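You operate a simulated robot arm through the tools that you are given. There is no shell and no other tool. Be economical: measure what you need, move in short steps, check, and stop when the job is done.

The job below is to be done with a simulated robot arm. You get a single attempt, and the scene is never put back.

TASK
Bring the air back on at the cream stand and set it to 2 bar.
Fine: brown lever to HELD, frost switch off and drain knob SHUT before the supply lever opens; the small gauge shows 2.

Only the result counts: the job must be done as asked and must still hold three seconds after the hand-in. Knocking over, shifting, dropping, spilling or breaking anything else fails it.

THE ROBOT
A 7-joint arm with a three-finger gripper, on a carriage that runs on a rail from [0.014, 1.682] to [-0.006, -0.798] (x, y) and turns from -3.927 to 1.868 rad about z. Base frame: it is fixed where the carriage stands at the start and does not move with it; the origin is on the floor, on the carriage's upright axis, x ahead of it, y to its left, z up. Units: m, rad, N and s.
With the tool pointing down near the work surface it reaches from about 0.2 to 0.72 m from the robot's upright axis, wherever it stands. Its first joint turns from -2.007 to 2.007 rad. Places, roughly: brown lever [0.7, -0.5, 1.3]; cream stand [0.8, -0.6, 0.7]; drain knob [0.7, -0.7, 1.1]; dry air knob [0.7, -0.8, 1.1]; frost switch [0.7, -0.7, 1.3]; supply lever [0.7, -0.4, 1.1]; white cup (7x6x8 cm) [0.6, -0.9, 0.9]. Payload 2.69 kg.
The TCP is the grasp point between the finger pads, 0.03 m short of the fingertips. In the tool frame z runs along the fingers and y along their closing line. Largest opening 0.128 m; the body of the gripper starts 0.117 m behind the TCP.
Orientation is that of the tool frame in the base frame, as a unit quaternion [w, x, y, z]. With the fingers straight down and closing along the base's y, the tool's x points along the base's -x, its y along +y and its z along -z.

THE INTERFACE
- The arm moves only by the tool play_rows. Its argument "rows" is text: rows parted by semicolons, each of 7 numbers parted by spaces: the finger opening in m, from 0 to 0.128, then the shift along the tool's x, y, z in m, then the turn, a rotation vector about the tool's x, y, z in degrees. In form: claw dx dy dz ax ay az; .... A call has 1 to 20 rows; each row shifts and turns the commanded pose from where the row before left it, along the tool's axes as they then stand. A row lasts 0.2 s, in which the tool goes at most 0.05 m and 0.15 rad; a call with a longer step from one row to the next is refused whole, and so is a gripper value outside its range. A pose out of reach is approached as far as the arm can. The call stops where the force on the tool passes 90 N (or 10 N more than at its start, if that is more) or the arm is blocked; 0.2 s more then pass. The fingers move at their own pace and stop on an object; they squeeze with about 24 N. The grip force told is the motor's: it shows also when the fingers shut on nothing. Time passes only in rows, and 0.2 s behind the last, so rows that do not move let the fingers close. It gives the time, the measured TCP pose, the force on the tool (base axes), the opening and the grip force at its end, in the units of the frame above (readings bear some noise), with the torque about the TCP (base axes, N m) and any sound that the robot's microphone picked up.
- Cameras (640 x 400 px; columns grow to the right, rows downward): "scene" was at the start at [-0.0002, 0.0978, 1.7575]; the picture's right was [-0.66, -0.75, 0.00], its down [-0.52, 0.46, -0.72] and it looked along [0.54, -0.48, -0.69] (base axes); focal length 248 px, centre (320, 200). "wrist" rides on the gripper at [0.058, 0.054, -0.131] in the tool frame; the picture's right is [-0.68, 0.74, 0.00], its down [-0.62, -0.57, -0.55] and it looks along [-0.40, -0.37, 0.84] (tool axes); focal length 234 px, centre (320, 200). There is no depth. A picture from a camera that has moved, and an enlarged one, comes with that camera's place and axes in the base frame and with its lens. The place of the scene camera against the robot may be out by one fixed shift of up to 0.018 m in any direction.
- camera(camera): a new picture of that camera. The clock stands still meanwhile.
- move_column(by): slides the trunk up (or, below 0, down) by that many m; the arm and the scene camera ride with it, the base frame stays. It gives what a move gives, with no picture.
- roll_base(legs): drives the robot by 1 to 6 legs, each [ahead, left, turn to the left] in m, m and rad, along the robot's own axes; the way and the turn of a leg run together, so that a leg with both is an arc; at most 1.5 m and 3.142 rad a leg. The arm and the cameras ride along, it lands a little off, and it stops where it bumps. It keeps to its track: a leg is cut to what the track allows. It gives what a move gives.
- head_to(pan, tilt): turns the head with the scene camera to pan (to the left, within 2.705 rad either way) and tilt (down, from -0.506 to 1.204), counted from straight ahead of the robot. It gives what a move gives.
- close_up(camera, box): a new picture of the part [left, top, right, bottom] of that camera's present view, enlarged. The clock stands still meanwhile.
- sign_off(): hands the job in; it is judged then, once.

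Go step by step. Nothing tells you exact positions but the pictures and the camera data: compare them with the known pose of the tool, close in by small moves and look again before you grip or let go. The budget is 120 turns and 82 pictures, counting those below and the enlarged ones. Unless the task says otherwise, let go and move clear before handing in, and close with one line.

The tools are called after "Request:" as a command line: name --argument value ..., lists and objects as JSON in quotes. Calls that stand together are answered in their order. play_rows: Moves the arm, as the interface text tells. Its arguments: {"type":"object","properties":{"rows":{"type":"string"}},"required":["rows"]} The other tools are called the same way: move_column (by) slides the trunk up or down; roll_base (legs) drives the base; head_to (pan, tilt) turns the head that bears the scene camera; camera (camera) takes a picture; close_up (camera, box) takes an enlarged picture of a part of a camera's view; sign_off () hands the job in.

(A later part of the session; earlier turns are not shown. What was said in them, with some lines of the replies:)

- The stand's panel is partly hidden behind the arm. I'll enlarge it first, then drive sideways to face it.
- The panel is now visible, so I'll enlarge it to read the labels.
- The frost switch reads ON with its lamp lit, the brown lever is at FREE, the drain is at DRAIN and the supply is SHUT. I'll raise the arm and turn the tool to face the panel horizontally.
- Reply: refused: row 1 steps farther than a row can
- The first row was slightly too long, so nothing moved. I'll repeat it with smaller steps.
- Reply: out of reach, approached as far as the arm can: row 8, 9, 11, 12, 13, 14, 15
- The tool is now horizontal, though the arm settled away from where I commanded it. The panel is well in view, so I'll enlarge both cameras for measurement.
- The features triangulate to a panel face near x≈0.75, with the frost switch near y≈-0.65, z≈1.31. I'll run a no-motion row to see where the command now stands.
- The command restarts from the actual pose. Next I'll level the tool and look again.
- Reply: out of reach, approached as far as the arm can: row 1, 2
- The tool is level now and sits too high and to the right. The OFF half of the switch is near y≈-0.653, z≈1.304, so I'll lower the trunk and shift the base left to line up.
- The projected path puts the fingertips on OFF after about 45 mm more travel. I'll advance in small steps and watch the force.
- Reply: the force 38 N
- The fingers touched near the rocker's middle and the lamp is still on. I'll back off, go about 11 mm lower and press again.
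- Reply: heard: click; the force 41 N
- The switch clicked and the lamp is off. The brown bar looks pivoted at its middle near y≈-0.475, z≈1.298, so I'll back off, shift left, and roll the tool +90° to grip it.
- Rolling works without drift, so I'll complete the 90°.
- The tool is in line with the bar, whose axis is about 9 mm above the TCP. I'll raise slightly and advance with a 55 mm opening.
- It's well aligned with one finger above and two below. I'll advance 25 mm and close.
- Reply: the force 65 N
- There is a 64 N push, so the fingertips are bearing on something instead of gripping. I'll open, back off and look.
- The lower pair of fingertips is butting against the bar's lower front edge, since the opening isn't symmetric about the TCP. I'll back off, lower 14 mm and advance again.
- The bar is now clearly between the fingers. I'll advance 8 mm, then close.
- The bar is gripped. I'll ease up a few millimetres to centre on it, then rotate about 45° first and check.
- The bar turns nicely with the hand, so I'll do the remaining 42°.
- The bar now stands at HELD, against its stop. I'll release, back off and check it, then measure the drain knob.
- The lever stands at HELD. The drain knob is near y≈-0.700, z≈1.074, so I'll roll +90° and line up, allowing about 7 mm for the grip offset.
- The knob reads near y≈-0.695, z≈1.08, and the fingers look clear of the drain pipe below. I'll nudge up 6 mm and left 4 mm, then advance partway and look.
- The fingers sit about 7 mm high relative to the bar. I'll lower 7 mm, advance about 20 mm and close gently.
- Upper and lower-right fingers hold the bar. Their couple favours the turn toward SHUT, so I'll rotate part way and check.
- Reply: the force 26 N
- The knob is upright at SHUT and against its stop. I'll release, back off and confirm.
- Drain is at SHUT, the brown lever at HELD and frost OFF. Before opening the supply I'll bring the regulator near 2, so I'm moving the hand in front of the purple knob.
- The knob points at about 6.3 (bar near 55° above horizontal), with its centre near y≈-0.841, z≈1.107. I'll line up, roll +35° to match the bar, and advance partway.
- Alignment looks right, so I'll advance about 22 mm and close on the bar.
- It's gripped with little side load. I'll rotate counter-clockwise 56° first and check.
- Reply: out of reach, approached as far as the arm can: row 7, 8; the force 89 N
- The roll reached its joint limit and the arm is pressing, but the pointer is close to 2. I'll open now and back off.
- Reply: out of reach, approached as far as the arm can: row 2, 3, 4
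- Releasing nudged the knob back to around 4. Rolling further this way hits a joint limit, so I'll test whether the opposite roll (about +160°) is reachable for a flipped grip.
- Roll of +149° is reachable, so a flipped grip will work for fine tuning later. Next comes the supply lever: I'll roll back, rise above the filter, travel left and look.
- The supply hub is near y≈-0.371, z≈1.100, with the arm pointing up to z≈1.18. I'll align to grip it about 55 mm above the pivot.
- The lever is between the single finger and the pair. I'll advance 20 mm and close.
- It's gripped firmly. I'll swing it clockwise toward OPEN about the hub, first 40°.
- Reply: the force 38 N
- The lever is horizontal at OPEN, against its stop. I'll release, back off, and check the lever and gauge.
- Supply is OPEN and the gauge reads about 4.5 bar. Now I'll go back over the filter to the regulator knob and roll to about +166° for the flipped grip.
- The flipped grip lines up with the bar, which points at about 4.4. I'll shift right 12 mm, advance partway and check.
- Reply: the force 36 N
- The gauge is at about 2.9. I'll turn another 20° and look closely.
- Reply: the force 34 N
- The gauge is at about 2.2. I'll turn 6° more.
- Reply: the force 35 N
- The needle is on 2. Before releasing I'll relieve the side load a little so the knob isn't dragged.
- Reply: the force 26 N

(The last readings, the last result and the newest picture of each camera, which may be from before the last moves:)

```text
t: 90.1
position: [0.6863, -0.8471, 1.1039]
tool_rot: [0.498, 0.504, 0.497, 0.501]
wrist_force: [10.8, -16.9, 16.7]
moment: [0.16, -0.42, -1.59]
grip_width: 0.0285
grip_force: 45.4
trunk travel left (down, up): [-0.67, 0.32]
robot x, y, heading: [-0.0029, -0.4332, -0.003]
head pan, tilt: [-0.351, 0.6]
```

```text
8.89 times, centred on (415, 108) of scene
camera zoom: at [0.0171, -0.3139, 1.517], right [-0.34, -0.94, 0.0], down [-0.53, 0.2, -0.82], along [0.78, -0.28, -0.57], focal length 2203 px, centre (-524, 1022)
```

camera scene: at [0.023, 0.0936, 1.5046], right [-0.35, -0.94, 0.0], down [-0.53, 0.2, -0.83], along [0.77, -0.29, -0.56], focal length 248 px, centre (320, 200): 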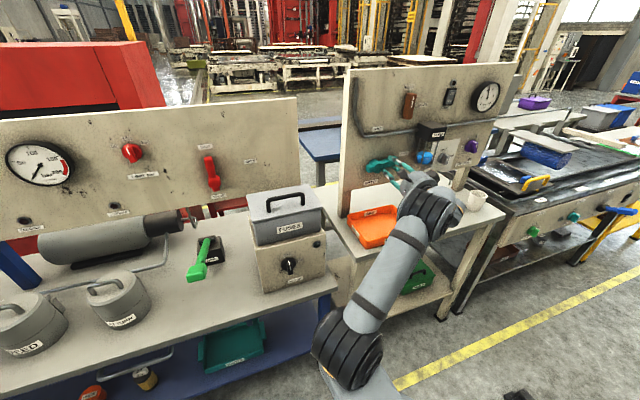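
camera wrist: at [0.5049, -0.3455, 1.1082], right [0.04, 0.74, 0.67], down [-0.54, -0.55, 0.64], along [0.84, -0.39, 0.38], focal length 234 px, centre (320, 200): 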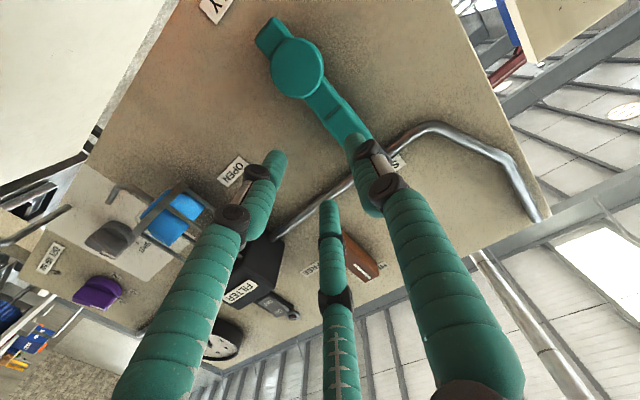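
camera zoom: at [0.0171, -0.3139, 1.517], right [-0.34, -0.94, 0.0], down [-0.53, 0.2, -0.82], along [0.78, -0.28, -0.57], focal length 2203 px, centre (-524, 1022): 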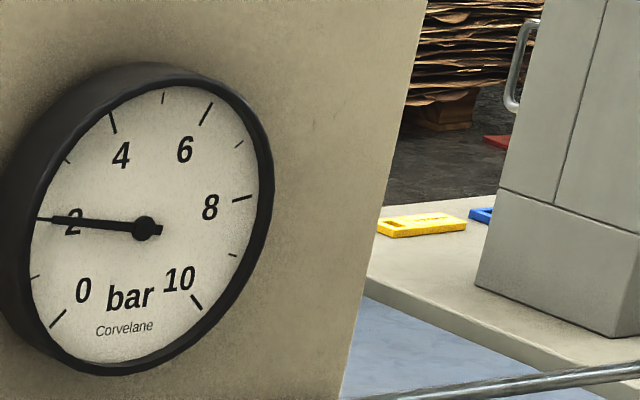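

Relieving reduced the load and the needle stayed on 2. I'll relieve a bit more, open and withdraw straight back.

Request:
play_rows --rows "0 -0.003 0.003 -0.002 0 0 0;0 0 0 0 0 0 0;0.04 0 0 0 0 0 0;0.055 0 0 0 0 0 0;0.055 0 0 0 0 0 0;0.055 0 0 -0.015 0 0 0;0.055 0 0 -0.025 0 0 0;0.055 0 0 -0.02 0 0 0"

Request:
close_up --camera "scene" --box '[385, 85, 445, 130]'

Request:
camera --camera "scene"

```text
t: 91.9
position: [0.6247, -0.8457, 1.1064]
tool_rot: [0.495, 0.504, 0.501, 0.5]
wrist_force: [0.8, 0.6, 0.3]
moment: [0.0, -0.04, -0.02]
grip_width: 0.0552
grip_force: 0.0
trunk travel left (down, up): [-0.67, 0.32]
robot x, y, heading: [-0.002, -0.4326, 0.002]
head pan, tilt: [-0.351, 0.6]
```

```text
8.89 times, centred on (415, 108) of scene
camera zoom: at [0.0172, -0.3119, 1.5168], right [-0.34, -0.94, 0.0], down [-0.53, 0.19, -0.83], along [0.78, -0.28, -0.56], focal length 2203 px, centre (-524, 1022)
```

zoom: 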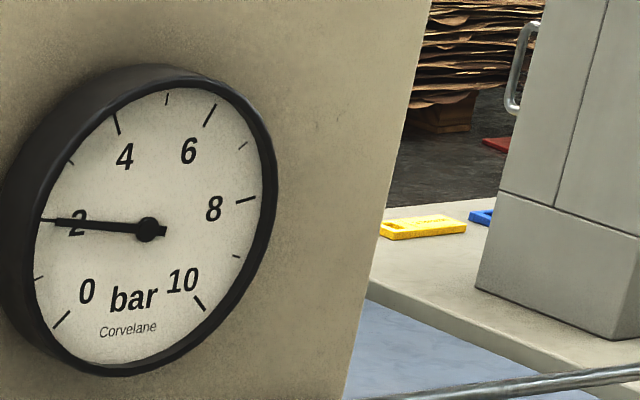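

```text
12 pictures are left
camera scene: at [0.0172, -0.3119, 1.5168], right [-0.34, -0.94, 0.0], down [-0.53, 0.19, -0.83], along [0.78, -0.28, -0.56], focal length 248 px, centre (320, 200)
```

scene: 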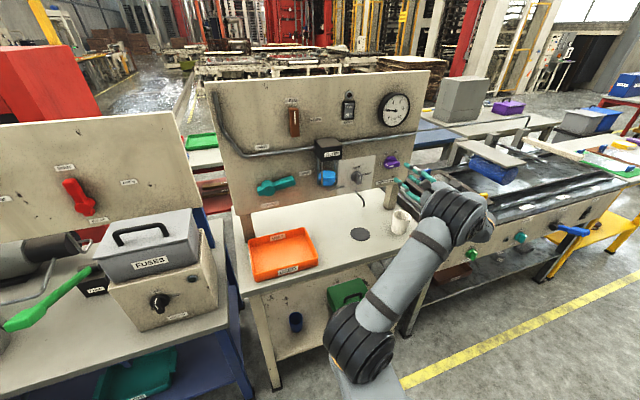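

The needle holds at 2. One last close-up of the controls, after letting a few seconds pass.

Request:
play_rows --rows "0.055 0 0 -0.005 0 0 0;0.055 0 0 0 0 0 0;0.055 0 0 0 0 0 0;0.055 0 0 0 0 0 0;0.055 0 0 0 0 0 0;0.055 0 0 0 0 0 0;0.055 0 0 0 0 0 0;0.055 0 0 0 0 0 0;0.055 0 0 0 0 0 0;0.055 0 0 0 0 0 0;0.055 0 0 0 0 0 0;0.055 0 0 0 0 0 0"

Request:
close_up --camera "scene" --box '[230, 85, 350, 210]'

Request:
close_up --camera "scene" --box '[310, 80, 430, 200]'

```text
t: 94.5
position: [0.6202, -0.8453, 1.1063]
tool_rot: [0.496, 0.504, 0.501, 0.5]
wrist_force: [-0.5, -0.5, 0.7]
moment: [0.02, 0.0, 0.0]
grip_width: 0.0551
grip_force: 0.0
trunk travel left (down, up): [-0.67, 0.32]
robot x, y, heading: [-0.0014, -0.4337, 0.0]
head pan, tilt: [-0.351, 0.6]
```

```text
3.20 times, centred on (290, 148) of scene
camera zoom: at [0.0176, -0.3119, 1.5168], right [-0.34, -0.94, 0.0], down [-0.53, 0.19, -0.83], along [0.78, -0.28, -0.56], focal length 793 px, centre (416, 368)
```

zoom: 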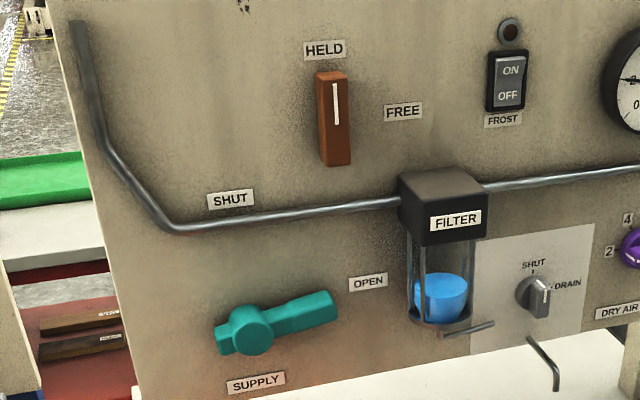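

```text
3.33 times, centred on (370, 140) of scene
camera zoom: at [0.0176, -0.3119, 1.5168], right [-0.34, -0.94, 0.0], down [-0.53, 0.19, -0.83], along [0.78, -0.28, -0.56], focal length 826 px, centre (153, 400)
```

zoom: 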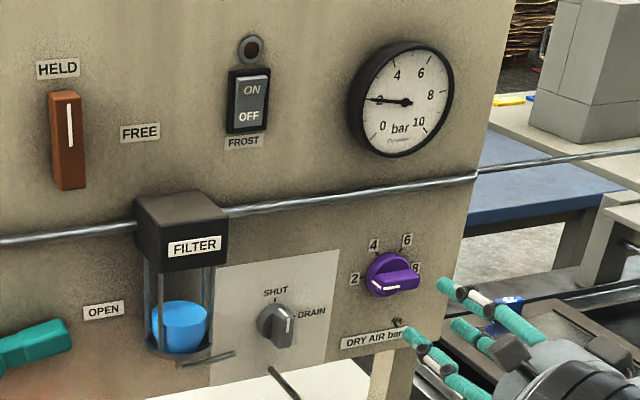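

Everything reads right, but the supply lever sits about 9° short of horizontal. It felt like a stop, but I'll go back and press gently down on its tip with closed fingers to be sure it's fully open.

Request:
move_column --by 0.2

Request:
roll_base --legs '[[0, 0.405, 0]]'

Request:
move_column --by -0.125

Request:
play_rows --rows "0.02 0 0 0 0 0 0;0 0 0 0 0 0 0;0 0 0 0.02 0 0 0;0 0 0 0.02 0 0 0;0 0 0 0.02 0 0 0"

Request:
close_up --camera "scene" --box '[340, 100, 440, 190]'

```text
t: 96.7
position: [0.6196, -0.8456, 1.3058]
tool_rot: [0.495, 0.504, 0.501, 0.5]
wrist_force: [-0.6, -0.8, -0.2]
moment: [0.01, -0.01, 0.0]
grip_width: 0.0552
grip_force: 0.0
trunk travel left (down, up): [-0.87, 0.12]
robot x, y, heading: [-0.0071, -0.4291, 0.0]
head pan, tilt: [-0.351, 0.6]
```

```text
t: 99.2
position: [0.6217, -0.4359, 1.3053]
tool_rot: [0.496, 0.504, 0.5, 0.5]
wrist_force: [-0.9, 0.1, 0.2]
moment: [0.0, -0.01, -0.01]
grip_width: 0.0552
grip_force: 0.2
trunk travel left (down, up): [-0.87, 0.12]
robot x, y, heading: [0.001, -0.0231, -0.001]
head pan, tilt: [-0.351, 0.6]
```

```text
t: 100.8
position: [0.6219, -0.4355, 1.1812]
tool_rot: [0.496, 0.504, 0.5, 0.499]
wrist_force: [0.4, -0.6, 0.0]
moment: [0.0, -0.02, 0.01]
grip_width: 0.0553
grip_force: 0.1
trunk travel left (down, up): [-0.745, 0.245]
robot x, y, heading: [-0.0022, -0.0268, 0.0]
head pan, tilt: [-0.351, 0.6]
```

```text
t: 102.0
position: [0.6827, -0.4345, 1.1789]
tool_rot: [0.496, 0.504, 0.5, 0.499]
wrist_force: [0.8, 0.3, 0.4]
moment: [0.03, -0.02, -0.03]
grip_width: 0.0021
grip_force: 24.0
trunk travel left (down, up): [-0.745, 0.245]
robot x, y, heading: [-0.0021, -0.0206, 0.001]
head pan, tilt: [-0.351, 0.6]
```

```text
4.44 times, centred on (390, 145) of scene
camera zoom: at [0.0219, 0.0984, 1.5918], right [-0.34, -0.94, 0.0], down [-0.53, 0.19, -0.82], along [0.77, -0.28, -0.57], focal length 1102 px, centre (9, 444)
```

zoom: 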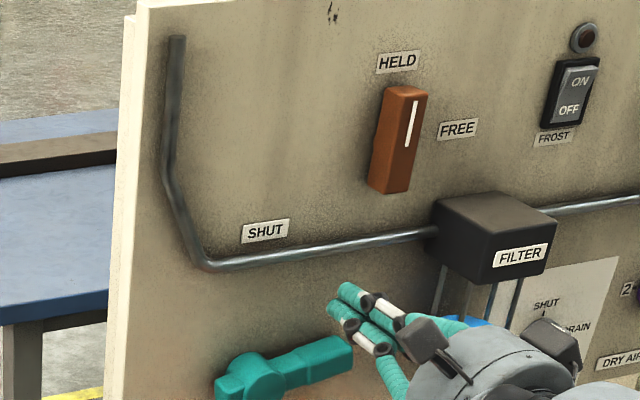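

The closed fingertips are above the lever tip. I'll press down in small steps, watching the force.

Request:
play_rows --rows "0 0 -0.008 0.008 0 0 0;0 0 -0.006 0 0 0 0;0 0 -0.004 0 0 0 0;0 0 -0.004 0 0 0 0"

Request:
play_rows --rows "0 0 -0.004 0 0 0 0;0 0 -0.003 0 0 0 0"

```text
t: 103.0
position: [0.6902, -0.435, 1.1584]
tool_rot: [0.496, 0.504, 0.5, 0.5]
wrist_force: [0.2, -0.2, 0.5]
moment: [0.05, 0.0, -0.02]
grip_width: 0.002
grip_force: 24.3
trunk travel left (down, up): [-0.745, 0.245]
robot x, y, heading: [0.0002, -0.0291, 0.002]
head pan, tilt: [-0.351, 0.6]
```

```text
t: 103.6
position: [0.6909, -0.4356, 1.1508]
tool_rot: [0.497, 0.503, 0.501, 0.499]
wrist_force: [-0.2, -0.1, 0.7]
moment: [0.01, -0.03, -0.02]
grip_width: 0.0021
grip_force: 24.5
trunk travel left (down, up): [-0.745, 0.245]
robot x, y, heading: [-0.0028, -0.0248, -0.001]
head pan, tilt: [-0.351, 0.6]
```

Request:
play_rows --rows "0 0 -0.004 0 0 0 0;0 0 -0.004 0 0 0 0"

Request:
close_up --camera "scene" --box '[370, 140, 440, 200]'

```text
t: 104.2
position: [0.6897, -0.4352, 1.143]
tool_rot: [0.496, 0.504, 0.5, 0.5]
wrist_force: [-0.3, -0.3, 0.0]
moment: [0.03, 0.0, -0.03]
grip_width: 0.0023
grip_force: 24.0
trunk travel left (down, up): [-0.745, 0.245]
robot x, y, heading: [0.0031, -0.0212, -0.004]
head pan, tilt: [-0.351, 0.6]
```

```text
6.67 times, centred on (405, 170) of scene
camera zoom: at [0.0211, 0.0983, 1.5918], right [-0.34, -0.94, 0.0], down [-0.53, 0.19, -0.83], along [0.77, -0.28, -0.56], focal length 1652 px, centre (-247, 400)
```

zoom: 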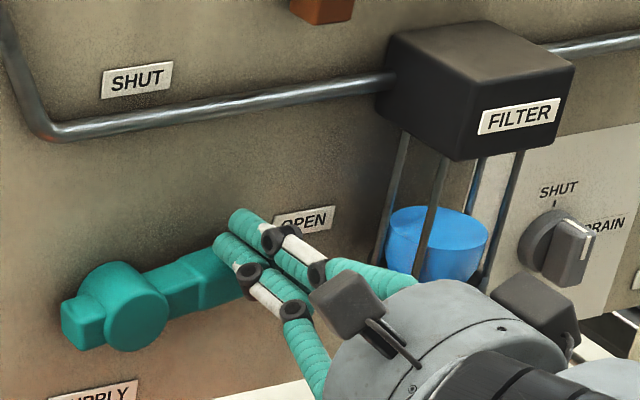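

Request:
play_rows --rows "0 0 -0.003 0 0 0 0;0 0 -0.003 0 0 0 0;0 0 -0.002 0 0 0 0"

Request:
close_up --camera "scene" --box '[370, 140, 440, 200]'

```text
t: 105.0
position: [0.6883, -0.4358, 1.138]
tool_rot: [0.498, 0.502, 0.5, 0.501]
wrist_force: [3.8, -1.5, 10.9]
moment: [-0.11, -0.25, -0.02]
grip_width: 0.0021
grip_force: 24.6
trunk travel left (down, up): [-0.745, 0.245]
robot x, y, heading: [0.0016, -0.0225, -0.002]
head pan, tilt: [-0.351, 0.6]
```

```text
6.67 times, centred on (405, 170) of scene
camera zoom: at [0.02, 0.0992, 1.592], right [-0.34, -0.94, 0.0], down [-0.53, 0.19, -0.83], along [0.78, -0.28, -0.56], focal length 1652 px, centre (-247, 400)
```

zoom: 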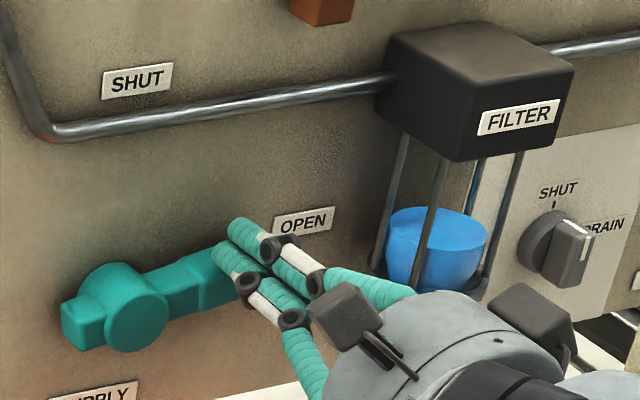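

Contact now at 11 N and the lever hasn't moved. I'll push a little more, to about 30 N.

Request:
play_rows --rows "0 0 -0.003 0 0 0 0;0 0 -0.003 0 0 0 0;0 0 -0.003 0 0 0 0;0 0 0 0 0 0 0"

Request:
close_up --camera "scene" --box '[370, 140, 440, 200]'

```text
t: 106.0
position: [0.6884, -0.4345, 1.1365]
tool_rot: [0.503, 0.498, 0.495, 0.504]
wrist_force: [9.3, -3.6, 33.5]
moment: [-0.32, -0.92, 0.05]
grip_width: 0.0023
grip_force: 24.0
trunk travel left (down, up): [-0.745, 0.245]
robot x, y, heading: [-0.0049, -0.0263, 0.001]
head pan, tilt: [-0.351, 0.6]
```

```text
6.67 times, centred on (405, 170) of scene
camera zoom: at [0.0176, 0.1009, 1.5918], right [-0.34, -0.94, 0.0], down [-0.53, 0.19, -0.83], along [0.78, -0.28, -0.56], focal length 1652 px, centre (-247, 400)
```

zoom: 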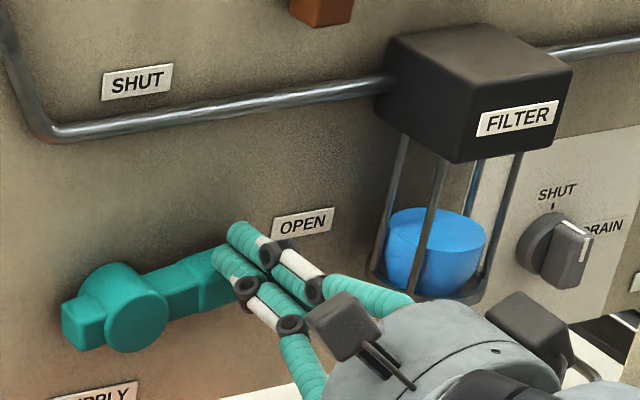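

It's firmly at its stop, so the lever is fully OPEN. I'll lift off, withdraw and take a last look.

Request:
play_rows --rows "0 0 0.012 0 0 0 0;0 0 0.01 0 0 0 0;0 0 0 -0.03 0 0 0;0 0 0 -0.03 0 0 0;0 0 0 0 0 0 0;0 0 0 0 0 0 0"

Request:
close_up --camera "scene" --box '[340, 70, 540, 210]'

```text
t: 107.4
position: [0.6295, -0.4355, 1.1472]
tool_rot: [0.496, 0.504, 0.501, 0.5]
wrist_force: [0.1, 0.8, 0.3]
moment: [0.0, -0.03, 0.01]
grip_width: 0.0021
grip_force: 23.8
trunk travel left (down, up): [-0.745, 0.245]
robot x, y, heading: [-0.001, -0.0217, 0.004]
head pan, tilt: [-0.351, 0.6]
```

```text
2.86 times, centred on (440, 140) of scene
camera zoom: at [0.0209, 0.0983, 1.5918], right [-0.34, -0.94, 0.0], down [-0.53, 0.19, -0.83], along [0.77, -0.28, -0.56], focal length 708 px, centre (-23, 371)
```

zoom: 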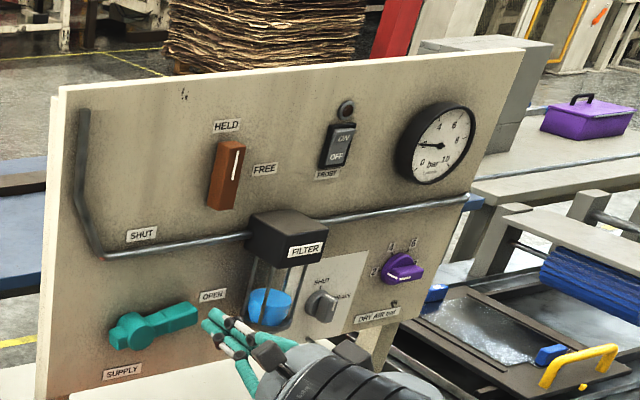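

All the controls are set, the gauge holds at 2 and the hand is clear, so I'm handing in.

Request:
sign_off

```text
The job is handed in.
```

The air is back on at the cream stand and the gauge reads 2 bar; the brown lever was put to HELD, the frost switch off and the drain knob to SHUT before I opened the supply lever.
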